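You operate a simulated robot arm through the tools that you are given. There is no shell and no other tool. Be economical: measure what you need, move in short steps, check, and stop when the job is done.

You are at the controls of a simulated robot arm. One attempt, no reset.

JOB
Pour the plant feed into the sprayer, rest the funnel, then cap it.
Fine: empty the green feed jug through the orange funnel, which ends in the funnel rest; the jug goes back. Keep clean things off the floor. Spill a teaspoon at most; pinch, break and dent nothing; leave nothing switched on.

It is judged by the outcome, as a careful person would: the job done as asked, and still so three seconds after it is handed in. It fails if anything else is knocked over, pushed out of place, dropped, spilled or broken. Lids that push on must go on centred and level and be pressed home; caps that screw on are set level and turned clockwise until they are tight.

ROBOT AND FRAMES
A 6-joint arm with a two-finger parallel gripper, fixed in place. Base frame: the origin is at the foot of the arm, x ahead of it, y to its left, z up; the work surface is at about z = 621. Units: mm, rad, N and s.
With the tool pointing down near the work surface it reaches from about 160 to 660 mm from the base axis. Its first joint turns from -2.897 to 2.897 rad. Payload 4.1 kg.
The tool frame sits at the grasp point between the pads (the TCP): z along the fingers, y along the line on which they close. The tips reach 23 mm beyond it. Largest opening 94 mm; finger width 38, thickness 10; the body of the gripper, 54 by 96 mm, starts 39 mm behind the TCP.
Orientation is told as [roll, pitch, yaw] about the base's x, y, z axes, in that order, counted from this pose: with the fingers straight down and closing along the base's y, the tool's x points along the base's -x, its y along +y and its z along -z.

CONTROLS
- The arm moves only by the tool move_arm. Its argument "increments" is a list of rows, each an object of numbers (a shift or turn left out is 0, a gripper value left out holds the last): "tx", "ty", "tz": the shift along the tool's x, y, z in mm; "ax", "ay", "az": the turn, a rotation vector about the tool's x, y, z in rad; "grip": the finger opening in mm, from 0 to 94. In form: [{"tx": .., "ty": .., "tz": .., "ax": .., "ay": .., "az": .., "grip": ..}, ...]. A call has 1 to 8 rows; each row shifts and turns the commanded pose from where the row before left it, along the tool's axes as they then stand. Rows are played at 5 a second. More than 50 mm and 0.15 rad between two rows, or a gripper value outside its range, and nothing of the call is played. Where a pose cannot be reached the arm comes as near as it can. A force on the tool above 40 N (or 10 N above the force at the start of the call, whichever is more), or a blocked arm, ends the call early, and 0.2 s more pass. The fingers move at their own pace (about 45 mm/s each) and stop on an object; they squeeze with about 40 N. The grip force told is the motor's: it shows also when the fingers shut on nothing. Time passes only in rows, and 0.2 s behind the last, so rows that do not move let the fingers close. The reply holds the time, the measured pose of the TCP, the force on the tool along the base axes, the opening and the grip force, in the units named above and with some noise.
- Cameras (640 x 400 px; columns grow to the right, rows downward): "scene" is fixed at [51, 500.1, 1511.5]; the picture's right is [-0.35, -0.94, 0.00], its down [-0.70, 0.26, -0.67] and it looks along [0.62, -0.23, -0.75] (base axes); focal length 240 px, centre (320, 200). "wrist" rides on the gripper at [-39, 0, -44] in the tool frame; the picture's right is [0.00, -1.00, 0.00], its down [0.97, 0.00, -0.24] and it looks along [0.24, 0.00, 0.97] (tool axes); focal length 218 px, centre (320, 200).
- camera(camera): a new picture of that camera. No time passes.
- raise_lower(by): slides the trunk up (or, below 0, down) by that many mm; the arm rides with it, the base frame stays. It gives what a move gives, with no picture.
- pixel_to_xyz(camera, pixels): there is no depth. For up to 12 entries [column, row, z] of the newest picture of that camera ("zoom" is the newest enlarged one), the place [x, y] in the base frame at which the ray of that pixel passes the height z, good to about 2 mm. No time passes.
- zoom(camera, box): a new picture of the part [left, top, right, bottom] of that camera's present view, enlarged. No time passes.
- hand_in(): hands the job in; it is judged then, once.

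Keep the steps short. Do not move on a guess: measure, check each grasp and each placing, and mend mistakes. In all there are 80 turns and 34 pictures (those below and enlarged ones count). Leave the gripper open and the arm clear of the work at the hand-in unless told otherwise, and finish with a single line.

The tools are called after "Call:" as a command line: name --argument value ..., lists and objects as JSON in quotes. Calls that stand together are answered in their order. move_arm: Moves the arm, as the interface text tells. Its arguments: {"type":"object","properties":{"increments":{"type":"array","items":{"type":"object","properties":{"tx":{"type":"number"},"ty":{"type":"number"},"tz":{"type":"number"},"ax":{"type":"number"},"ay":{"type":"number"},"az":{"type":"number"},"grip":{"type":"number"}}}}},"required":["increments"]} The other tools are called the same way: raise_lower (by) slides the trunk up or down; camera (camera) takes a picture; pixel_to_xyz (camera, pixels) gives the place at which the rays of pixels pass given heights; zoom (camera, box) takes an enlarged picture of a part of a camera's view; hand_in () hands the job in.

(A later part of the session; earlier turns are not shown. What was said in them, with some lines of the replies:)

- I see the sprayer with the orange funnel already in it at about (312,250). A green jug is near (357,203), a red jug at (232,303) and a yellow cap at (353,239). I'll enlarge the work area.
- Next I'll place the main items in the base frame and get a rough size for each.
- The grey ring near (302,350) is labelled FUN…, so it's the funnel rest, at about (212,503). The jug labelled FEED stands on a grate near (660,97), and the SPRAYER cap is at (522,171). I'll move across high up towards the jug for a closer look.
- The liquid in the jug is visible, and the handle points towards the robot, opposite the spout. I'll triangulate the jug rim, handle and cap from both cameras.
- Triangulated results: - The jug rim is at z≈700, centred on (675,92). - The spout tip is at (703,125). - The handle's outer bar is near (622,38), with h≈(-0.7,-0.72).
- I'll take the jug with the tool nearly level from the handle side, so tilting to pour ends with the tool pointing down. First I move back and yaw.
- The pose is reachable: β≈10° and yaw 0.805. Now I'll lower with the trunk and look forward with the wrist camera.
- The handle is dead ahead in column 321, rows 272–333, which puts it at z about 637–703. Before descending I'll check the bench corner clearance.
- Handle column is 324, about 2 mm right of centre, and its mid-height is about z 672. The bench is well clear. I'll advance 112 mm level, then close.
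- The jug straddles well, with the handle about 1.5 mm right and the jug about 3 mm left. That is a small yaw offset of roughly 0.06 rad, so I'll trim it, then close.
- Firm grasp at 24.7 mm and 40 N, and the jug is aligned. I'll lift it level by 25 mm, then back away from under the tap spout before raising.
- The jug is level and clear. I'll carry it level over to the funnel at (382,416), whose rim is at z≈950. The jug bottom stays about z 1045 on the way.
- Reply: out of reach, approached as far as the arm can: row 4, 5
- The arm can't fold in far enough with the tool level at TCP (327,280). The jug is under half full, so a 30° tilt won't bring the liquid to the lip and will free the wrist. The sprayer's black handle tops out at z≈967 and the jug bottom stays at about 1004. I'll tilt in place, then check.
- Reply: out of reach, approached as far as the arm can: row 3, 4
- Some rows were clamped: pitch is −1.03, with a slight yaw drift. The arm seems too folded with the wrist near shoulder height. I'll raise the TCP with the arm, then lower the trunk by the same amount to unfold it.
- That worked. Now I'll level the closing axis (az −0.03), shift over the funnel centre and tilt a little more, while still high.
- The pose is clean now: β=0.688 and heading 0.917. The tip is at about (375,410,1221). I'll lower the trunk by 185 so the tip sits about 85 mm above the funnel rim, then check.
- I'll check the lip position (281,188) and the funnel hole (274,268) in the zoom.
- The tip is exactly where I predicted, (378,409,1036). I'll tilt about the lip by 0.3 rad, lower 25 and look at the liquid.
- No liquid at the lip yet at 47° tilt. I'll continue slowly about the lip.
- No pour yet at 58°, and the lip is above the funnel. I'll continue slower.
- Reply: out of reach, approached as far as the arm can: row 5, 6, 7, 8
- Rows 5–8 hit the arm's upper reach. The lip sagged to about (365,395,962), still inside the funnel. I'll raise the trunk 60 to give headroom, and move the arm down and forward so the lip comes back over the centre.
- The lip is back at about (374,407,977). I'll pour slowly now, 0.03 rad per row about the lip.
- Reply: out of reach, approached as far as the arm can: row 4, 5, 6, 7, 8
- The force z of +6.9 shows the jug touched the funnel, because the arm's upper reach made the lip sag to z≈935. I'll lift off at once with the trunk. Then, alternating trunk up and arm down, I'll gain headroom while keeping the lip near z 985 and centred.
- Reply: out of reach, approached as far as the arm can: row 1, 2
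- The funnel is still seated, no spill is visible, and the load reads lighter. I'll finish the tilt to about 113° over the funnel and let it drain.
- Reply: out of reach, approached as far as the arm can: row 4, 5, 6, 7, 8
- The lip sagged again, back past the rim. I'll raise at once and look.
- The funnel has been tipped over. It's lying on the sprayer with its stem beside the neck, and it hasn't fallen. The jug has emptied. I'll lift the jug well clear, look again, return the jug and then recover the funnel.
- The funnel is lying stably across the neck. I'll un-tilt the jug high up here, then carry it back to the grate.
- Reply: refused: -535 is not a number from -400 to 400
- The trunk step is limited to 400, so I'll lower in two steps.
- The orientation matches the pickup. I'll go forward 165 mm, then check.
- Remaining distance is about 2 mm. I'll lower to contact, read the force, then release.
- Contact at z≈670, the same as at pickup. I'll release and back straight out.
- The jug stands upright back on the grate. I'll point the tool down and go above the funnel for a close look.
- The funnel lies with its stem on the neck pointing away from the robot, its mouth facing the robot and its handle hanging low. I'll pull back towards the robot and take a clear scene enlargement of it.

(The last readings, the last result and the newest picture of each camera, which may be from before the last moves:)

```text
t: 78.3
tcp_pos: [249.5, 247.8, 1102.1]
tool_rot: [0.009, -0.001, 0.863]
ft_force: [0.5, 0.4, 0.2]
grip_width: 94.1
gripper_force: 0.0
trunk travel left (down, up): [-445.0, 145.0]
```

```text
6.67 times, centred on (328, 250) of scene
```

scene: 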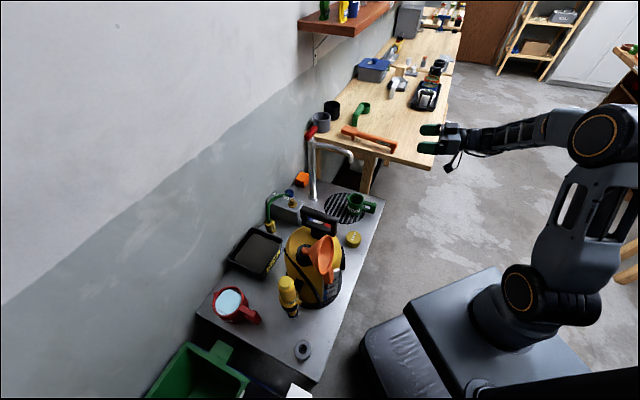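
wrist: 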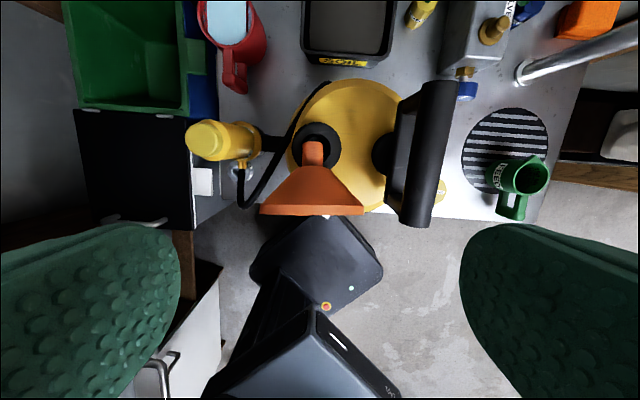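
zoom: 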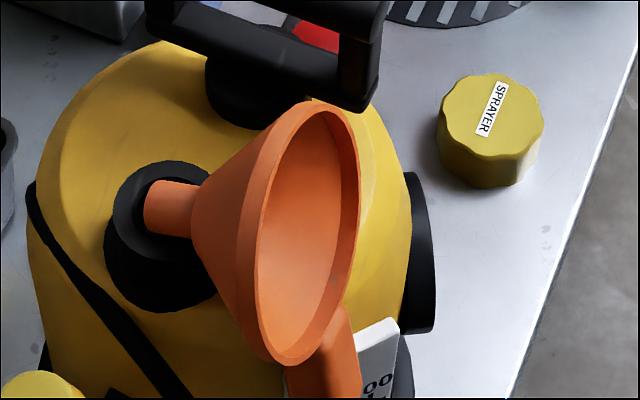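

From this view the mouth faces the robot, with its centre at about (340,374,936). The handle hangs almost straight down to about (322,372,839), with a sprayer wall gap of about 8 mm behind it. I'll take the handle's edges from the robot side with a nearly level tool. Rotating the tool to point down then sets the funnel upright. First I'll reorient, high up.

Call:
move_arm --increments '[{"tx": -40.7, "ty": 14}, {"tx": -40.7, "ty": 14}, {"tz": -25, "ay": -0.15}, {"tz": -24.7, "tx": -3.7, "ay": -0.15}, {"tz": -23.9, "tx": -7.4, "ay": -0.15}, {"tz": -22.5, "tx": -10.9, "ay": -0.15}, {"tz": -20.6, "tx": -14.1, "ay": -0.15}, {"tz": -18.3, "tx": -17, "ay": -0.15}]'

Call:
move_arm --increments '[{"tz": -9.3, "tx": -11.7, "ay": -0.15}, {"tz": -7.5, "tx": -13, "ay": -0.15}, {"tz": -5.4, "tx": -14, "ay": -0.15}, {"ay": -0.079}, {"ax": 0.068}, {"az": 0.115}]'

```text
t: 80.1
tcp_pos: [281.8, 326.9, 1253.6]
tool_rot: [0.016, -0.901, 0.851]
ft_force: [-0.2, 0.1, 0.1]
grip_width: 94.2
gripper_force: 0.1
trunk travel left (down, up): [-445.0, 145.0]
```

```text
t: 81.5
tcp_pos: [281.8, 325.9, 1299.2]
tool_rot: [0.681, -1.389, 0.107]
ft_force: [0.6, -0.4, 0.0]
grip_width: 94.1
gripper_force: 0.2
trunk travel left (down, up): [-445.0, 145.0]
```

The pose is exactly opposite to the mouth normal. I'll lower with the trunk to handle height and look.

Call:
raise_lower --by -400

Call:
raise_lower --by -37

Call:
camera --camera "wrist"

```text
t: 85.4
tcp_pos: [282.7, 325.7, 898.5]
tool_rot: [0.675, -1.389, 0.115]
ft_force: [-0.5, 0.2, 0.0]
grip_width: 94.0
gripper_force: 0.0
trunk travel left (down, up): [-45.0, 545.0]
```

```text
t: 86.2
tcp_pos: [282.9, 325.2, 861.0]
tool_rot: [0.674, -1.389, 0.116]
ft_force: [0.8, 0.1, 0.4]
grip_width: 93.7
gripper_force: 0.0
trunk travel left (down, up): [-8.0, 582.0]
```

```text
4 pictures are left
```

wrist: 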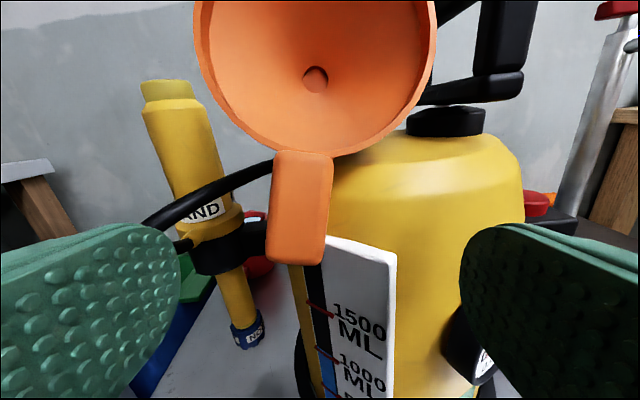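

The handle shows clearly at columns 270–332, rows 150–265, about 8 mm left of centre. I'll triangulate its root corners with the last scene zoom to get the exact distance.

Call:
pixel_to_xyz --camera "wrist" --pixels '[[332, 155, 880], [332, 155, 890], [332, 155, 900], [275, 152, 890], [275, 152, 900], [297, 265, 850], [297, 265, 840], [297, 265, 830]]'

Call:
pixel_to_xyz --camera "zoom" --pixels '[[305, 235, 936]]'

```text
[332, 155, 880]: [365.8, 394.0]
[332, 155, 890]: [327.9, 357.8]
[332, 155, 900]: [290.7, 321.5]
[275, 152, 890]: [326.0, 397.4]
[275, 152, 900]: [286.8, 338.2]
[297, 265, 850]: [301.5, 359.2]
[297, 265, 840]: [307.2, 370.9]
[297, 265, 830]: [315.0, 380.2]
```

```text
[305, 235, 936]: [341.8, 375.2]
```

Call:
pixel_to_xyz --camera "zoom" --pixels '[[347, 307, 885], [347, 307, 890], [347, 307, 895], [290, 365, 885], [290, 365, 890], [290, 365, 895], [322, 398, 860], [322, 398, 850], [360, 396, 860], [285, 396, 860]]'

```text
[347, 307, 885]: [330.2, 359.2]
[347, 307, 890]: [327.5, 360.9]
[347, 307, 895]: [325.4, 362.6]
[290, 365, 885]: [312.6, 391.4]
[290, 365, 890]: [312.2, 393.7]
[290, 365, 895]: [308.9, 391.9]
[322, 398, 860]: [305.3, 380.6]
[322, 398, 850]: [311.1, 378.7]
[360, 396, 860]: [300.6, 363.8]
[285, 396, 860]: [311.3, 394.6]
```

The handle is resting against the sprayer wall, so the fingers can't get properly around it. The rim's top edge is free instead, at about (348,380,986). I'll pinch the cone wall there with the tool along the wall (β≈0.873, heading 0.797, spun 90°). A half-turn of the wrist afterwards then stands the funnel upright. I'll raise clear and reorient.

Call:
raise_lower --by 300

Call:
move_arm --increments '[{"az": -0.115}, {"ay": 0.146}, {"ay": 0.146}, {"ay": 0.146}, {"ay": 0.146}, {"ay": 0.148}, {"az": 0.14}, {"az": 0.14}]'

Call:
move_arm --increments '[{"az": 0.146}, {"az": 0.146}, {"az": 0.146}, {"az": 0.146}, {"az": 0.146}, {"az": 0.146}, {"az": 0.146}, {"az": 0.146}]'

```text
t: 89.2
tcp_pos: [280.7, 326.1, 1161.0]
tool_rot: [0.674, -1.387, 0.115]
ft_force: [-0.1, 0.1, -0.7]
grip_width: 93.8
gripper_force: 0.1
trunk travel left (down, up): [-308.0, 282.0]
```

```text
t: 91.0
tcp_pos: [282.1, 325.9, 1162.5]
tool_rot: [0.224, -0.663, 0.436]
ft_force: [-0.2, -0.4, -0.3]
grip_width: 94.0
gripper_force: 0.2
trunk travel left (down, up): [-308.0, 282.0]
```

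```text
t: 92.8
tcp_pos: [283.8, 326.3, 1161.4]
tool_rot: [0.693, -0.077, -0.682]
ft_force: [-1.0, 0.7, -0.1]
grip_width: 93.8
gripper_force: 0.1
trunk travel left (down, up): [-308.0, 282.0]
```

Call:
move_arm --increments '[{"az": 0.123, "grip": 70}]'

Call:
raise_lower --by -120

Call:
move_arm --increments '[{"ty": 27.3, "tx": -8.4}, {"tz": 29.3}, {}]'

Call:
camera --camera "wrist"

```text
t: 93.2
tcp_pos: [282.5, 326.4, 1162.8]
tool_rot: [0.696, 0.002, -0.777]
ft_force: [0.1, 0.5, -0.4]
grip_width: 69.8
gripper_force: 0.0
trunk travel left (down, up): [-308.0, 282.0]
```

```text
t: 94.7
tcp_pos: [282.3, 325.0, 1040.5]
tool_rot: [0.696, 0.001, -0.776]
ft_force: [1.4, 0.8, 0.4]
grip_width: 70.0
gripper_force: 0.0
trunk travel left (down, up): [-188.0, 402.0]
```

```text
t: 95.5
tcp_pos: [316.5, 349.7, 1035.8]
tool_rot: [0.696, -0.002, -0.774]
ft_force: [0.5, 0.1, -0.5]
grip_width: 69.9
gripper_force: 0.0
trunk travel left (down, up): [-188.0, 402.0]
```

```text
3 pictures are left
```

wrist: 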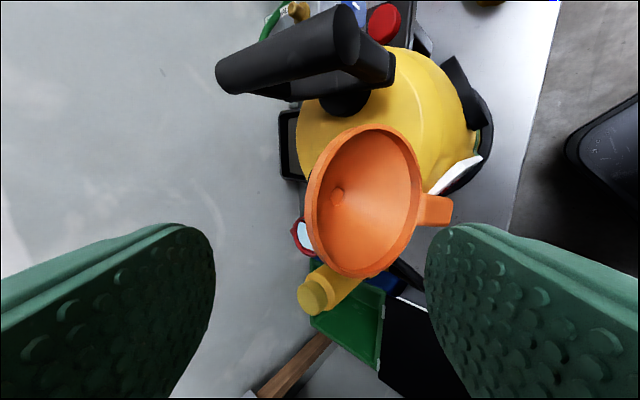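

The rim's top wall shows at columns ~305–320, centred between the fingers (213 and 425) to about 4 mm, and the handle is at the opposite side. I'll trim ty +4 and tx −3.6, advance 65 mm along the wall, then close.

Call:
move_arm --increments '[{"ty": 4, "tx": -3.6}, {"tz": 25}, {"tz": 20}, {"tz": 20}, {}]'

Call:
move_arm --increments '[{"grip": 45}, {"grip": 30}, {"grip": 20}, {"grip": 10}, {"grip": 0}, {"grip": 0}]'

```text
t: 96.7
tcp_pos: [349.8, 378.2, 987.7]
tool_rot: [0.696, 0.001, -0.775]
ft_force: [-0.1, 0.0, -0.4]
grip_width: 70.0
gripper_force: 0.0
trunk travel left (down, up): [-188.0, 402.0]
```

```text
t: 98.1
tcp_pos: [350.3, 377.0, 989.1]
tool_rot: [0.696, 0.0, -0.775]
ft_force: [-3.7, -2.7, 0.2]
grip_width: 9.4
gripper_force: 39.8
trunk travel left (down, up): [-188.0, 402.0]
```

Gripped: 9.4 mm on the curved wall at 40 N. I'll lift gently with the trunk and watch the force.

Call:
raise_lower --by 30

Call:
raise_lower --by 170

```text
t: 98.8
tcp_pos: [350.3, 378.3, 1018.3]
tool_rot: [0.697, -0.001, -0.774]
ft_force: [0.4, 0.2, -1.0]
grip_width: 8.4
gripper_force: 39.8
trunk travel left (down, up): [-218.0, 372.0]
```

```text
t: 100.8
tcp_pos: [349.3, 378.3, 1188.3]
tool_rot: [0.697, 0.0, -0.773]
ft_force: [-1.4, 0.0, 0.6]
grip_width: 8.6
gripper_force: 39.6
trunk travel left (down, up): [-388.0, 202.0]
```

The funnel is held (8.6 mm). I'll spin the wrist back by π to bring it upright, still above the sprayer.

Call:
move_arm --increments '[{"az": -0.15}, {"az": -0.15}, {"az": -0.15}, {"az": -0.15}, {"az": -0.15}, {"az": -0.15}, {"az": -0.15}, {"az": -0.15}]'

Call:
move_arm --increments '[{"az": -0.15}, {"az": -0.15}, {"az": -0.15}, {"az": -0.15}, {"az": -0.15}, {"az": -0.15}, {"az": -0.15}, {"az": -0.15}]'

Call:
move_arm --increments '[{"az": -0.15}, {"az": -0.15}, {"az": -0.15}, {"az": -0.15}, {"az": -0.142}]'

```text
t: 102.5
tcp_pos: [348.4, 379.0, 1188.4]
tool_rot: [0.291, -0.641, 0.331]
ft_force: [-0.9, 0.0, -0.2]
grip_width: 8.4
gripper_force: 40.1
trunk travel left (down, up): [-388.0, 202.0]
```

```text
t: 104.3
tcp_pos: [349.7, 379.3, 1188.1]
tool_rot: [-0.554, -0.446, 1.757]
ft_force: [-0.1, 0.6, -0.2]
grip_width: 8.3
gripper_force: 39.9
trunk travel left (down, up): [-388.0, 202.0]
```

```text
t: 105.5
tcp_pos: [350.8, 379.2, 1187.1]
tool_rot: [-0.696, 0.0, 2.368]
ft_force: [0.4, 0.2, -0.9]
grip_width: 8.3
gripper_force: 39.8
trunk travel left (down, up): [-388.0, 202.0]
```

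The funnel should now be upright, held at its near side. I'll trim the tilt, yaw to heading 1.17 and pause briefly over the sprayer for drips. I'll also read the rest's position from the scene.

Call:
move_arm --increments '[{"ax": 0.035}, {"ay": -0.0836, "az": -0.0929}, {"ay": -0.0836, "az": -0.0929}, {"ay": -0.0836, "az": -0.0929}, {}, {}, {}, {}]'

Call:
pixel_to_xyz --camera "scene" --pixels '[[302.8, 349.3, 656], [302.8, 349.3, 645], [302.8, 349.3, 621]]'

```text
t: 107.3
tcp_pos: [349.6, 377.3, 1187.3]
tool_rot: [-0.732, -0.001, 2.742]
ft_force: [-0.6, 0.2, -0.7]
grip_width: 8.6
gripper_force: 40.0
trunk travel left (down, up): [-388.0, 202.0]
```

```text
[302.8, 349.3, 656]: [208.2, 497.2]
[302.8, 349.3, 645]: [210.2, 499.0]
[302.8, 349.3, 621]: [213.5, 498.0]
```

Call:
move_arm --increments '[{"tx": -43.8, "ty": -1.6, "tz": 1.5}, {"tx": -43.8, "ty": -1.6, "tz": 1.5}, {"tx": -43.8, "ty": -1.6, "tz": 1.5}, {"tx": -43.8, "ty": -1.7, "tz": 1.4}, {}]'

Call:
raise_lower --by -380

Call:
zoom --camera "scene" --box '[230, 270, 390, 370]'

```text
t: 108.5
tcp_pos: [190.9, 455.0, 1191.9]
tool_rot: [-0.73, -0.002, 2.741]
ft_force: [0.3, -0.5, 0.0]
grip_width: 8.1
gripper_force: 40.1
trunk travel left (down, up): [-388.0, 202.0]
```

```text
t: 112.2
tcp_pos: [191.4, 452.5, 811.7]
tool_rot: [-0.731, -0.003, 2.741]
ft_force: [0.3, 0.0, -0.4]
grip_width: 8.2
gripper_force: 39.4
trunk travel left (down, up): [-8.0, 582.0]
```

```text
4.00 times, centred on (310, 320) of scene
```

zoom: 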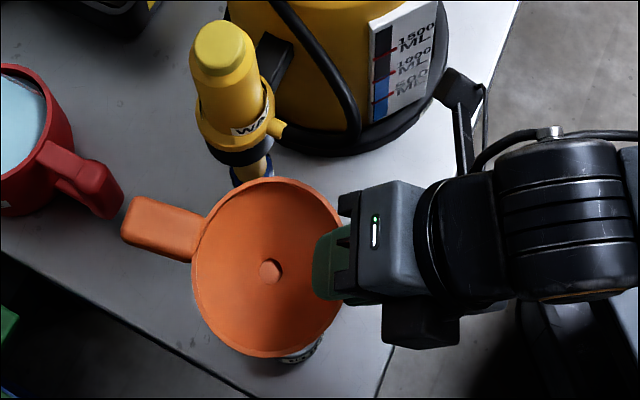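

The funnel is upright above the rest. I'll check the funnel axis, and its clearance to the red jug's handle and the wand.

Call:
pixel_to_xyz --camera "zoom" --pixels '[[268, 267, 815], [268, 267, 820], [270, 271, 775], [270, 271, 765], [110, 208, 690], [110, 208, 660], [122, 190, 690], [250, 170, 690], [250, 175, 640], [128, 225, 815], [191, 265, 815], [345, 260, 815]]'

```text
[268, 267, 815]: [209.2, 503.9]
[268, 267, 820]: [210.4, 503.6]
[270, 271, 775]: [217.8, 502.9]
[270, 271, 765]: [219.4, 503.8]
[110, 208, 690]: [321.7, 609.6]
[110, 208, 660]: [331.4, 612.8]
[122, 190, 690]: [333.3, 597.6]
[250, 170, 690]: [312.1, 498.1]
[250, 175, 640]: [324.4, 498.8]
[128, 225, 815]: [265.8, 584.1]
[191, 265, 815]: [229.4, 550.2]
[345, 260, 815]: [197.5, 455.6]
```

The rim centre is at about (212,503.5) and the hole at about (218,503.5), so the funnel leans about 7° to the right. I'll correct the lean, recentre over the rest (210,497) and lower most of the way.

Call:
move_arm --increments '[{"ay": -0.089, "az": 0.08}, {"ax": -0.03}, {"ty": 5, "tz": -4.5}, {"ty": 17.8, "tz": 19.8}, {"ty": 17.8, "tz": 19.8}, {"ty": 12, "tz": 13.4}, {}]'

```text
t: 113.8
tcp_pos: [179.2, 451.6, 740.7]
tool_rot: [-0.701, -0.119, 2.741]
ft_force: [0.4, -0.4, -1.0]
grip_width: 8.3
gripper_force: 40.0
trunk travel left (down, up): [-8.0, 582.0]
```

The TCP drifted 10 mm left because the tool axes changed with the correction. I'll shift back using the measured axes, then lower in small steps.

Call:
move_arm --increments '[{"tx": 10.5, "tz": -1.7}, {}]'

Call:
move_arm --increments '[{"tx": 1.2, "ty": 6.4, "tz": 7.6}, {"tx": 0.9, "ty": 5.1, "tz": 6.1}, {"tx": 0.6, "ty": 3.2, "tz": 3.8}, {}]'

```text
t: 114.4
tcp_pos: [188.5, 443.9, 741.5]
tool_rot: [-0.703, -0.122, 2.739]
ft_force: [0.7, 0.2, -0.6]
grip_width: 8.5
gripper_force: 39.8
trunk travel left (down, up): [-8.0, 582.0]
```

```text
t: 115.4
tcp_pos: [188.1, 443.2, 719.7]
tool_rot: [-0.702, -0.122, 2.741]
ft_force: [-4.4, 2.6, 1.4]
grip_width: 8.5
gripper_force: 40.1
trunk travel left (down, up): [-8.0, 582.0]
```

The sideways force of (−4.4, 2.6) N says the stem is touching the right side of the rest's hole. I'll ease left about 2.5 mm and read again.

Call:
move_arm --increments '[{"tx": -2.3, "ty": -1.1, "tz": 1.3}, {}, {}]'

```text
t: 116.2
tcp_pos: [189.1, 447.1, 718.7]
tool_rot: [-0.701, -0.12, 2.74]
ft_force: [0.6, 0.4, 0.8]
grip_width: 8.2
gripper_force: 39.6
trunk travel left (down, up): [-8.0, 582.0]
```

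The force is gone. I'll continue lowering in small steps.

Call:
move_arm --increments '[{"tx": 0.5, "ty": 2.6, "tz": 3}, {"tx": 0.5, "ty": 2.6, "tz": 3}, {"tx": 0.5, "ty": 2.6, "tz": 3}, {}]'

```text
t: 117.2
tcp_pos: [188.5, 446.6, 704.7]
tool_rot: [-0.701, -0.12, 2.74]
ft_force: [-0.7, -0.6, -0.5]
grip_width: 7.9
gripper_force: 40.5
trunk travel left (down, up): [-8.0, 582.0]
```

The stem is sliding in freely. I'll continue to contact.

Call:
move_arm --increments '[{"tx": 0.5, "ty": 2.6, "tz": 3}, {"tx": 0.5, "ty": 2.6, "tz": 3}, {"tx": 0.25, "ty": 1.3, "tz": 1.5}, {}]'

```text
t: 118.2
tcp_pos: [187.4, 445.9, 699.0]
tool_rot: [-0.71, -0.122, 2.743]
ft_force: [5.0, -11.1, 24.2]
grip_width: 8.1
gripper_force: 39.7
trunk travel left (down, up): [-8.0, 582.0]
```

Seated: upward force 24 N at z≈699. I'll ease up about 4 mm to unload, then open.

Call:
move_arm --increments '[{"tx": -0.25, "ty": -1.3, "tz": -1.5}, {"tx": -0.2, "ty": -1, "tz": -1.2}, {}]'

```text
t: 119.0
tcp_pos: [186.6, 446.3, 699.3]
tool_rot: [-0.702, -0.123, 2.741]
ft_force: [5.8, -0.5, 16.5]
grip_width: 8.3
gripper_force: 40.4
trunk travel left (down, up): [-8.0, 582.0]
```

Call:
move_arm --increments '[{"tx": -0.2, "ty": -1.2, "tz": -1.4}, {"tx": -0.15, "ty": -0.6, "tz": -0.8}, {}]'

```text
t: 119.8
tcp_pos: [186.9, 445.6, 699.8]
tool_rot: [-0.697, -0.121, 2.742]
ft_force: [1.3, 2.8, -1.6]
grip_width: 8.3
gripper_force: 39.6
trunk travel left (down, up): [-8.0, 582.0]
```

Unloaded. I'll open moderately and withdraw along the tool axis.

Call:
move_arm --increments '[{"grip": 20}, {"grip": 36}, {}, {"tz": -20}, {"tz": -30}, {"tz": -40}, {"tz": -40}]'

Call:
raise_lower --by 400

Call:
zoom --camera "scene" --box '[230, 210, 390, 370]'

```text
t: 121.4
tcp_pos: [165.9, 364.6, 799.2]
tool_rot: [-0.699, -0.121, 2.739]
ft_force: [0.5, 0.4, 0.7]
grip_width: 35.9
gripper_force: 0.0
trunk travel left (down, up): [-8.0, 582.0]
```

```text
t: 125.2
tcp_pos: [165.8, 365.3, 1198.7]
tool_rot: [-0.701, -0.121, 2.74]
ft_force: [0.2, 0.0, -0.2]
grip_width: 36.0
gripper_force: 0.0
trunk travel left (down, up): [-408.0, 182.0]
```

```text
2.50 times, centred on (310, 290) of scene
```

zoom: 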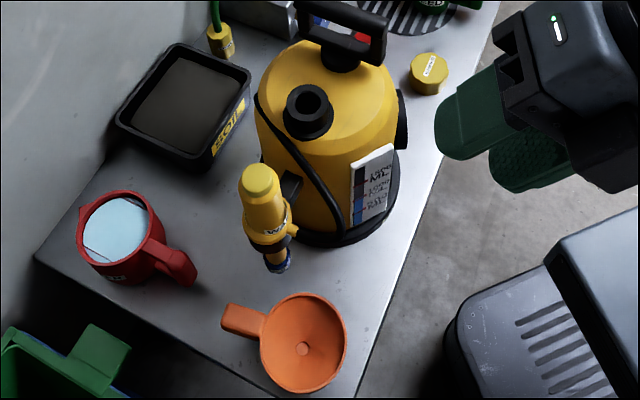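

The funnel rests upright in its rest and the table looks clean. The jug is on the grate. I'll read the neck opening and the cap from this picture.

Call:
pixel_to_xyz --camera "zoom" --pixels '[[311, 102, 900], [311, 102, 910], [311, 102, 920], [311, 102, 930], [429.5, 67, 640], [429.5, 67, 645], [429.5, 67, 650], [409, 72, 640], [448, 68, 640], [427, 95, 621], [288, 102, 920], [334, 105, 920]]'

```text
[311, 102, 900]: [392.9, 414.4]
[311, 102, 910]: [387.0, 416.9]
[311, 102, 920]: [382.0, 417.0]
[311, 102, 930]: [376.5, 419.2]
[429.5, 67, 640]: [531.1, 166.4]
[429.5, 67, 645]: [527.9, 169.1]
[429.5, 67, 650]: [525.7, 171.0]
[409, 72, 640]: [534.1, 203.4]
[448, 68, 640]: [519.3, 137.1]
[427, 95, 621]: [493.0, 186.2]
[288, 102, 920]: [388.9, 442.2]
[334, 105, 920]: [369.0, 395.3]
```

The neck top is at about (383,417,919), and the cap top at about (526,171,650), roughly 64 mm across. I'll point the tool down and go to the cap, with the fingers opened to 94.

Call:
move_arm --increments '[{"ax": -0.1394, "ay": 0.0258, "grip": 94}, {"ax": -0.1394, "ay": 0.0258}, {"ax": -0.1394, "ay": 0.0258}, {"ax": -0.1394, "ay": 0.0258}, {"ax": -0.1394, "ay": 0.0258}, {"tx": 45.2, "ty": 4.2}, {"tx": 45.2, "ty": 4.2}, {"tx": 45.2, "ty": 4.2}]'

Call:
move_arm --increments '[{"tx": 45.2, "ty": 4.2}, {"tx": 45.2, "ty": 4.2}, {"tx": 45.2, "ty": 4.2}, {"tx": 45.2, "ty": 4.2}, {"tx": 45.2, "ty": 4.2}, {"tx": 45.2, "ty": 4.2}]'

Call:
move_arm --increments '[{"az": 0.134}, {"az": 0.134}, {"az": 0.134}, {"az": 0.134}, {"az": 0.134}, {"az": 0.134}, {"az": 0.134}, {}]'

```text
t: 127.0
tcp_pos: [285.1, 298.4, 1199.3]
tool_rot: [-0.001, -0.002, 2.698]
ft_force: [-0.4, -0.2, -0.6]
grip_width: 93.8
gripper_force: 0.0
trunk travel left (down, up): [-408.0, 182.0]
```

```text
t: 128.4
tcp_pos: [521.4, 154.9, 1196.5]
tool_rot: [-0.001, 0.0, 2.699]
ft_force: [0.1, -0.4, 0.2]
grip_width: 94.0
gripper_force: 0.1
trunk travel left (down, up): [-408.0, 182.0]
```

```text
t: 130.2
tcp_pos: [517.5, 155.8, 1197.5]
tool_rot: [0.003, -0.003, 1.757]
ft_force: [-0.2, -0.2, 0.7]
grip_width: 94.1
gripper_force: 0.1
trunk travel left (down, up): [-408.0, 182.0]
```

Call:
raise_lower --by -400

Call:
move_arm --increments '[{"tx": -14.1, "ty": -9.8}, {"tz": 45}, {"tz": 45}, {}]'

```text
t: 134.1
tcp_pos: [518.3, 157.3, 798.1]
tool_rot: [0.002, -0.002, 1.76]
ft_force: [-0.7, 0.3, -0.2]
grip_width: 94.2
gripper_force: 0.2
trunk travel left (down, up): [-8.0, 582.0]
```

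```text
t: 135.1
tcp_pos: [526.1, 171.3, 706.6]
tool_rot: [0.001, 0.0, 1.76]
ft_force: [0.5, 0.2, 0.5]
grip_width: 93.4
gripper_force: 0.1
trunk travel left (down, up): [-8.0, 582.0]
```

I'm at (526,171,707). I'll descend to about 653 and close gently to centre on the cap.

Call:
move_arm --increments '[{"tz": 25}, {"tz": 20}, {"tz": 8.5}, {}]'

Call:
move_arm --increments '[{"grip": 80}, {"grip": 70}, {"grip": 60}, {"grip": 50}, {"grip": 50}]'

```text
t: 136.1
tcp_pos: [525.1, 170.6, 654.1]
tool_rot: [0.002, -0.003, 1.758]
ft_force: [-0.3, -0.9, -0.7]
grip_width: 93.9
gripper_force: 0.1
trunk travel left (down, up): [-8.0, 582.0]
```

```text
t: 137.3
tcp_pos: [524.6, 170.3, 653.2]
tool_rot: [0.001, -0.003, 1.76]
ft_force: [-0.7, 0.3, 1.6]
grip_width: 64.7
gripper_force: 39.8
trunk travel left (down, up): [-8.0, 582.0]
```

The cap measures 64.7 mm. I'll open, turn a quarter and close again so it's centred in both directions.

Call:
move_arm --increments '[{"grip": 92}, {}, {}, {"az": 0.143}, {"az": 0.143}, {"az": 0.143}, {"az": 0.143}, {"az": 0.143}]'

Call:
move_arm --increments '[{"az": 0.143}, {"az": 0.143}, {"az": 0.143}, {"az": 0.143}, {"az": 0.143}, {"az": 0.143}, {}]'

Call:
move_arm --increments '[{"grip": 75}, {"grip": 65}, {"grip": 50}, {"grip": 50}, {"grip": 50}]'

```text
t: 139.1
tcp_pos: [523.6, 171.8, 654.2]
tool_rot: [0.002, 0.0, 1.042]
ft_force: [-0.8, 0.2, 0.3]
grip_width: 92.0
gripper_force: 0.1
trunk travel left (down, up): [-8.0, 582.0]
```

```text
t: 140.7
tcp_pos: [523.5, 171.3, 655.2]
tool_rot: [0.001, 0.001, 0.187]
ft_force: [-0.1, -0.4, -0.3]
grip_width: 92.0
gripper_force: 0.0
trunk travel left (down, up): [-8.0, 582.0]
```

```text
t: 141.9
tcp_pos: [523.7, 171.9, 655.2]
tool_rot: [0.0, 0.001, 0.187]
ft_force: [-0.8, 0.4, 1.5]
grip_width: 65.2
gripper_force: 39.8
trunk travel left (down, up): [-8.0, 582.0]
```

The cap is held centred at 65.2 mm. I'll lift it, carry it above the neck, then wind the wrist counter-clockwise in the air.

Call:
raise_lower --by 400

Call:
move_arm --increments '[{"tx": 15.45, "ty": 44.5}, {"tx": 15.45, "ty": 44.5}, {"tx": 15.45, "ty": 44.5}, {"tx": 15.45, "ty": 44.5}, {"tx": 15.45, "ty": 44.5}, {"tx": 15.45, "ty": 44.5}, {}]'

Call:
move_arm --increments '[{"az": -0.145}, {"az": -0.145}, {"az": -0.145}, {"az": -0.145}, {"az": -0.145}, {"az": -0.145}, {"az": -0.145}, {"az": -0.145}]'

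Call:
move_arm --increments '[{"az": -0.145}, {"az": -0.145}, {"az": -0.145}, {"az": -0.145}, {"az": -0.145}, {"az": -0.145}, {"az": -0.145}, {}]'

```text
t: 145.7
tcp_pos: [523.9, 171.3, 1054.6]
tool_rot: [0.002, 0.003, 0.188]
ft_force: [-0.5, -0.8, -0.7]
grip_width: 64.9
gripper_force: 40.0
trunk travel left (down, up): [-408.0, 182.0]
```

```text
t: 147.3
tcp_pos: [380.8, 415.4, 1055.2]
tool_rot: [0.002, 0.001, 0.187]
ft_force: [-0.1, 0.1, -0.2]
grip_width: 64.8
gripper_force: 40.3
trunk travel left (down, up): [-408.0, 182.0]
```

```text
t: 149.1
tcp_pos: [383.3, 417.1, 1056.2]
tool_rot: [0.001, -0.002, 1.35]
ft_force: [-0.1, -0.9, 0.0]
grip_width: 65.0
gripper_force: 39.9
trunk travel left (down, up): [-408.0, 182.0]
```

```text
t: 150.9
tcp_pos: [383.3, 417.2, 1056.2]
tool_rot: [-0.001, -0.003, 2.364]
ft_force: [0.0, 0.6, -0.6]
grip_width: 64.7
gripper_force: 40.4
trunk travel left (down, up): [-408.0, 182.0]
```

The cap is at (383.3,417.2) over the neck. I'll lower with the trunk to just above it, then by arm to contact.

Call:
raise_lower --by -100

Call:
move_arm --increments '[{"tz": 4}, {"tz": 4}, {"tz": 3}, {}]'

```text
t: 152.2
tcp_pos: [384.3, 417.1, 955.2]
tool_rot: [-0.001, -0.001, 2.365]
ft_force: [-0.5, 0.3, -0.6]
grip_width: 65.0
gripper_force: 40.0
trunk travel left (down, up): [-308.0, 282.0]
```

```text
t: 153.2
tcp_pos: [383.9, 417.6, 945.1]
tool_rot: [-0.001, 0.0, 2.361]
ft_force: [2.4, 0.8, 2.8]
grip_width: 65.1
gripper_force: 39.7
trunk travel left (down, up): [-308.0, 282.0]
```

Call:
move_arm --increments '[{"tz": 1}, {}, {}]'

```text
t: 154.0
tcp_pos: [383.9, 417.5, 943.2]
tool_rot: [-0.001, -0.001, 2.362]
ft_force: [5.2, 1.7, 7.0]
grip_width: 64.6
gripper_force: 39.7
trunk travel left (down, up): [-308.0, 282.0]
```

The side force of (5.2, 1.7) N points to the neck being slightly towards +x. I'll ease that way.

Call:
move_arm --increments '[{"tx": 0.72, "ty": -1.41}, {}, {}]'

```text
t: 154.8
tcp_pos: [384.8, 417.1, 944.7]
tool_rot: [0.0, -0.002, 2.365]
ft_force: [3.6, 3.2, 6.1]
grip_width: 64.6
gripper_force: 40.2
trunk travel left (down, up): [-308.0, 282.0]
```

Call:
move_arm --increments '[{"ty": -1.5}, {}, {}]'

```text
t: 155.6
tcp_pos: [385.5, 419.1, 944.2]
tool_rot: [0.0, -0.003, 2.363]
ft_force: [1.0, 0.1, -1.1]
grip_width: 64.6
gripper_force: 39.9
trunk travel left (down, up): [-308.0, 282.0]
```

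The force has cleared, so it's centred. I'll lower further to the thread.

Call:
move_arm --increments '[{"tz": 1.5}, {"tz": 1.5}, {"tz": 1}, {}]'

```text
t: 156.6
tcp_pos: [386.1, 418.4, 941.2]
tool_rot: [-0.001, -0.002, 2.363]
ft_force: [-0.4, 0.2, -0.8]
grip_width: 64.9
gripper_force: 40.1
trunk travel left (down, up): [-308.0, 282.0]
```

Call:
move_arm --increments '[{"tz": 2}, {"tz": 2}, {"tz": 1}, {}]'

```text
t: 157.6
tcp_pos: [386.2, 419.1, 935.6]
tool_rot: [0.0, -0.001, 2.363]
ft_force: [0.4, 1.0, 0.3]
grip_width: 64.6
gripper_force: 40.3
trunk travel left (down, up): [-308.0, 282.0]
```

Still free. I'll lower to contact and begin turning clockwise with a slight downward feed.

Call:
move_arm --increments '[{"tz": 2}, {"tz": 1.5}, {}]'

Call:
move_arm --increments '[{"az": 0.14, "tz": 0.2}, {"az": 0.14, "tz": 0.2}, {"az": 0.14, "tz": 0.2}, {"az": 0.14, "tz": 0.2}, {"az": 0.14, "tz": 0.2}, {"az": 0.14, "tz": 0.2}, {"az": 0.14, "tz": 0.2}, {"az": 0.14, "tz": 0.2}]'

```text
t: 158.4
tcp_pos: [387.3, 417.4, 932.9]
tool_rot: [0.001, -0.001, 2.362]
ft_force: [-0.1, -0.7, -0.6]
grip_width: 64.7
gripper_force: 40.2
trunk travel left (down, up): [-308.0, 282.0]
```

```text
t: 160.2
tcp_pos: [386.4, 418.7, 930.0]
tool_rot: [0.002, -0.003, 1.238]
ft_force: [0.3, -0.1, -1.3]
grip_width: 64.7
gripper_force: 39.6
trunk travel left (down, up): [-308.0, 282.0]
```

No thread load yet at z 930. I'll lower in small steps until contact shows.

Call:
move_arm --increments '[{"tz": 1.5}, {"tz": 1.5}, {"tz": 1}, {}]'

Call:
move_arm --increments '[{"tz": 1}, {"tz": 1}, {}]'

```text
t: 161.2
tcp_pos: [386.7, 418.2, 925.4]
tool_rot: [0.0, -0.002, 1.243]
ft_force: [0.6, 1.0, 0.0]
grip_width: 64.8
gripper_force: 39.7
trunk travel left (down, up): [-308.0, 282.0]
```

```text
t: 162.0
tcp_pos: [386.4, 418.6, 923.9]
tool_rot: [0.001, -0.003, 1.242]
ft_force: [0.8, 0.1, 0.3]
grip_width: 64.6
gripper_force: 40.3
trunk travel left (down, up): [-308.0, 282.0]
```

Call:
move_arm --increments '[{"tz": 1}, {"tz": 1}, {"tz": 1}, {}]'

Call:
move_arm --increments '[{"az": 0.14, "tz": 0.3}, {"az": 0.14, "tz": 0.3}, {"az": 0.14, "tz": 0.3}, {"az": 0.14, "tz": 0.3}, {"az": 0.14, "tz": 0.3}, {"az": 0.14, "tz": 0.3}, {"az": 0.14, "tz": 0.3}, {"az": 0.14, "tz": 0.3}]'

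```text
t: 163.0
tcp_pos: [385.3, 419.0, 922.2]
tool_rot: [0.001, 0.0, 1.242]
ft_force: [-2.8, 1.8, -2.4]
grip_width: 64.6
gripper_force: 40.3
trunk travel left (down, up): [-308.0, 282.0]
```

```text
t: 164.8
tcp_pos: [384.3, 420.0, 919.6]
tool_rot: [0.004, -0.002, 0.121]
ft_force: [-7.5, 11.2, 15.3]
grip_width: 64.6
gripper_force: 39.9
trunk travel left (down, up): [-308.0, 282.0]
```

Contact and thread load now: fz 15 N, side force (−7.5, 11). I'll ease to the centre and keep turning clockwise.

Call:
move_arm --increments '[{"tx": 0.8, "ty": 1.6}, {}]'

Call:
move_arm --increments '[{"az": 0.14, "tz": 0.1}, {"az": 0.14, "tz": 0.1}, {"az": 0.14, "tz": 0.1}, {"az": 0.14, "tz": 0.1}, {"az": 0.14, "tz": 0.1}, {"az": 0.14, "tz": 0.1}, {"az": 0.14, "tz": 0.1}, {"az": 0.14, "tz": 0.1}]'

```text
t: 165.4
tcp_pos: [384.9, 419.2, 919.9]
tool_rot: [0.003, 0.0, 0.122]
ft_force: [-3.4, 5.8, 20.1]
grip_width: 64.7
gripper_force: 40.2
trunk travel left (down, up): [-308.0, 282.0]
```

```text
t: 167.2
tcp_pos: [384.9, 420.0, 917.9]
tool_rot: [0.002, 0.005, -0.999]
ft_force: [3.1, 8.0, 20.7]
grip_width: 64.8
gripper_force: 39.7
trunk travel left (down, up): [-308.0, 282.0]
```

The cap descended 2 mm over this turn, so the thread is engaging. I'll keep turning.

Call:
move_arm --increments '[{"az": 0.14, "tz": 0.15, "ty": 0.1}, {"az": 0.14, "tz": 0.15}, {"az": 0.14, "tz": 0.15}, {"az": 0.14, "tz": 0.15}, {"az": 0.14, "tz": 0.15}, {"az": 0.14, "tz": 0.15}, {"az": 0.14, "tz": 0.15}, {"az": 0.14, "tz": 0.15}]'

Call:
move_arm --increments '[{"az": 0.14, "tz": 0.15}, {"az": 0.14, "tz": 0.15}, {"az": 0.14, "tz": 0.15}, {"az": 0.14, "tz": 0.15}]'

```text
t: 169.0
tcp_pos: [385.4, 420.5, 917.4]
tool_rot: [-0.007, 0.004, -2.109]
ft_force: [-3.0, 19.8, 21.1]
grip_width: 64.7
gripper_force: 40.2
out of reach, approached as far as the arm can: row 8
trunk travel left (down, up): [-308.0, 282.0]
```

```text
t: 169.4
tcp_pos: [389.3, 417.9, 918.5]
tool_rot: [-0.026, 0.009, -2.127]
ft_force: [-16.6, 14.1, 7.4]
grip_width: 64.5
gripper_force: 39.8
out of reach, approached as far as the arm can: row 1
trunk travel left (down, up): [-308.0, 282.0]
stopped in row 1: the force on the tool passed its limit (the readings are from after the stop); the commanded pose is now the measured one
```

The wrist limit is at yaw −2.1. I'll open, straighten up, rewind counter-clockwise around the cap, and re-grip.

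Call:
move_arm --increments '[{"grip": 92}, {}, {}, {"tx": -1, "ty": -4.2, "ax": 0.006, "ay": 0.027}, {"az": -0.145}, {"az": -0.145}, {"az": -0.145}, {"az": -0.145}]'

Call:
move_arm --increments '[{"az": -0.145}, {"az": -0.145}, {"az": -0.145}, {"az": -0.145}, {"az": -0.145}, {"az": -0.145}, {"az": -0.145}, {"az": -0.145}]'

Call:
move_arm --increments '[{"az": -0.145}, {"az": -0.145}, {"az": -0.145}, {"az": -0.145}, {"az": -0.145}, {"az": -0.145}, {"az": -0.145}, {"az": -0.145}]'

Call:
move_arm --increments '[{"az": -0.145}, {"az": -0.145}, {"az": -0.145}, {"az": -0.145}, {"az": -0.145}, {"az": -0.145}, {"az": -0.145}, {"az": -0.145}]'

Call:
move_arm --increments '[{"az": -0.145}, {"az": -0.145}, {"grip": 75}, {"grip": 65}, {"grip": 50}, {"grip": 50}, {"grip": 50}]'

```text
t: 171.2
tcp_pos: [387.5, 415.2, 919.2]
tool_rot: [-0.007, 0.045, -1.549]
ft_force: [0.6, 0.3, -0.1]
grip_width: 92.0
gripper_force: 0.1
trunk travel left (down, up): [-308.0, 282.0]
```

```text
t: 173.0
tcp_pos: [388.9, 416.7, 919.2]
tool_rot: [0.037, 0.023, -0.385]
ft_force: [-0.3, 0.1, -0.3]
grip_width: 92.1
gripper_force: 0.1
trunk travel left (down, up): [-308.0, 282.0]
```

```text
t: 174.8
tcp_pos: [387.9, 415.8, 918.0]
tool_rot: [0.037, -0.027, 0.774]
ft_force: [0.3, 0.3, 0.1]
grip_width: 92.2
gripper_force: 0.1
trunk travel left (down, up): [-308.0, 282.0]
```

```text
t: 176.6
tcp_pos: [387.1, 414.5, 918.0]
tool_rot: [-0.009, -0.044, 1.934]
ft_force: [-0.8, 0.2, -0.1]
grip_width: 91.9
gripper_force: 0.1
trunk travel left (down, up): [-308.0, 282.0]
```

```text
t: 178.2
tcp_pos: [388.4, 414.9, 918.3]
tool_rot: [-0.021, -0.039, 2.221]
ft_force: [4.3, 0.7, 0.3]
grip_width: 65.2
gripper_force: 39.9
trunk travel left (down, up): [-308.0, 282.0]
5 turns are left
```

The re-grip is slightly tilted and off-centre. I'll open, level (ax −0.021, ay +0.039), shift back to the cap's axis, close, and turn again.

Call:
move_arm --increments '[{"grip": 90}, {}, {"ax": -0.021, "ay": 0.039, "tx": -5.6}, {"grip": 75}, {"grip": 65}, {"grip": 50}, {"grip": 50}, {"grip": 50}]'

Call:
move_arm --increments '[{"az": 0.14, "tz": 0.2}, {"az": 0.14, "tz": 0.2}, {"az": 0.14, "tz": 0.2}, {"az": 0.14, "tz": 0.2}, {"az": 0.14, "tz": 0.2}, {"az": 0.14, "tz": 0.2}, {"az": 0.14, "tz": 0.2}, {"az": 0.14, "tz": 0.2}]'

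Call:
move_arm --increments '[{"az": 0.14, "tz": 0.2}, {"az": 0.14, "tz": 0.2}, {"az": 0.14, "tz": 0.2}, {"az": 0.14, "tz": 0.2}, {"az": 0.14, "tz": 0.2}, {"az": 0.14, "tz": 0.2}, {"az": 0.14, "tz": 0.2}, {"az": 0.14, "tz": 0.2}]'

```text
t: 180.0
tcp_pos: [383.4, 420.3, 919.8]
tool_rot: [0.0, -0.001, 2.22]
ft_force: [0.1, 0.9, 0.4]
grip_width: 65.1
gripper_force: 39.7
trunk travel left (down, up): [-308.0, 282.0]
```

```text
t: 181.8
tcp_pos: [386.2, 419.7, 917.5]
tool_rot: [0.002, -0.002, 1.099]
ft_force: [4.4, 7.7, 14.0]
grip_width: 65.0
gripper_force: 39.8
trunk travel left (down, up): [-308.0, 282.0]
```

```text
t: 183.6
tcp_pos: [383.8, 419.5, 914.4]
tool_rot: [-0.001, -0.001, -0.018]
ft_force: [1.5, -5.6, -0.4]
grip_width: 63.6
gripper_force: 40.0
trunk travel left (down, up): [-308.0, 282.0]
4 turns are left
```

The cap is level and coming down, with the thread now pulling. I'll continue clockwise to the wrist limit and look.

Call:
move_arm --increments '[{"az": 0.14, "tz": 0.1}, {"az": 0.14, "tz": 0.1}, {"az": 0.14, "tz": 0.1}, {"az": 0.14, "tz": 0.1}, {"az": 0.14, "tz": 0.1}, {"az": 0.14, "tz": 0.1}, {"az": 0.14, "tz": 0.1}]'

Call:
move_arm --increments '[{"az": 0.14, "tz": 0.1}, {"az": 0.14, "tz": 0.1}, {"az": 0.14, "tz": 0.1}, {"az": 0.14, "tz": 0.1}, {"az": 0.14, "tz": 0.1}, {"az": 0.14, "tz": 0.1}]'

```text
t: 185.2
tcp_pos: [384.1, 418.9, 914.7]
tool_rot: [0.0, -0.001, -0.997]
ft_force: [-0.2, -1.4, 2.7]
grip_width: 64.1
gripper_force: 39.9
trunk travel left (down, up): [-308.0, 282.0]
```

```text
t: 186.6
tcp_pos: [384.2, 419.2, 914.0]
tool_rot: [0.0, -0.002, -1.838]
ft_force: [0.2, 0.5, 0.7]
grip_width: 65.1
gripper_force: 40.0
trunk travel left (down, up): [-308.0, 282.0]
3 turns are left
```

The height has stopped changing at 914, and the grip width now varies (63.6→65.1) as the fingers slip over the cap's lobes. So the cap is tight. I'll release, rise clear and take the last picture.

Call:
move_arm --increments '[{"grip": 80}, {"grip": 94}, {}, {"tz": -10}, {"tz": -25}, {"tz": -40}, {"tz": -40}]'

Call:
raise_lower --by 150

Call:
move_arm --increments '[{"ty": 45}, {"ty": 45}, {"ty": 45}, {"ty": 45}, {}]'

Call:
zoom --camera "scene" --box '[230, 190, 390, 370]'

```text
t: 188.2
tcp_pos: [383.4, 420.6, 1029.3]
tool_rot: [-0.001, -0.001, -1.838]
ft_force: [0.0, -0.3, -0.6]
grip_width: 94.4
gripper_force: 0.0
trunk travel left (down, up): [-308.0, 282.0]
```

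```text
t: 189.9
tcp_pos: [383.0, 419.8, 1177.0]
tool_rot: [0.0, -0.001, -1.837]
ft_force: [0.2, -1.1, -0.1]
grip_width: 94.1
gripper_force: 0.0
trunk travel left (down, up): [-458.0, 132.0]
```

```text
t: 191.2
tcp_pos: [518.7, 351.4, 1154.8]
tool_rot: [0.0, 0.001, -1.839]
ft_force: [0.8, 0.3, -0.1]
grip_width: 93.9
gripper_force: 0.1
out of reach, approached as far as the arm can: row 2, 3, 4
trunk travel left (down, up): [-458.0, 132.0]
```

```text
2.22 times, centred on (310, 280) of scene
2 turns are left
```

zoom: 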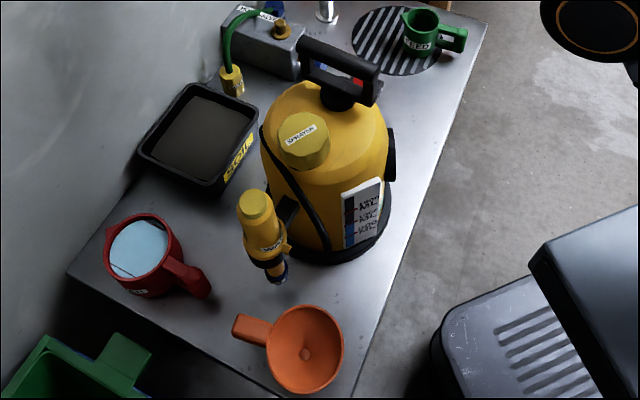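

The picture shows the cap sitting level on the sprayer, the funnel upright in its rest, the green jug back on the grate and the table looking dry. The gripper is open and the arm is clear, so I'll hand in.

Call:
hand_in

```text
The job is handed in.
```

Handed in: the feed jug was emptied through the funnel and returned to its grate, the funnel is in its rest and the cap is screwed on, but the jug tipped the funnel over on the sprayer near the end of the pour, so a small spill there is possible though none showed in the pictures, and I judged the cap tight by the fingers slipping on it.
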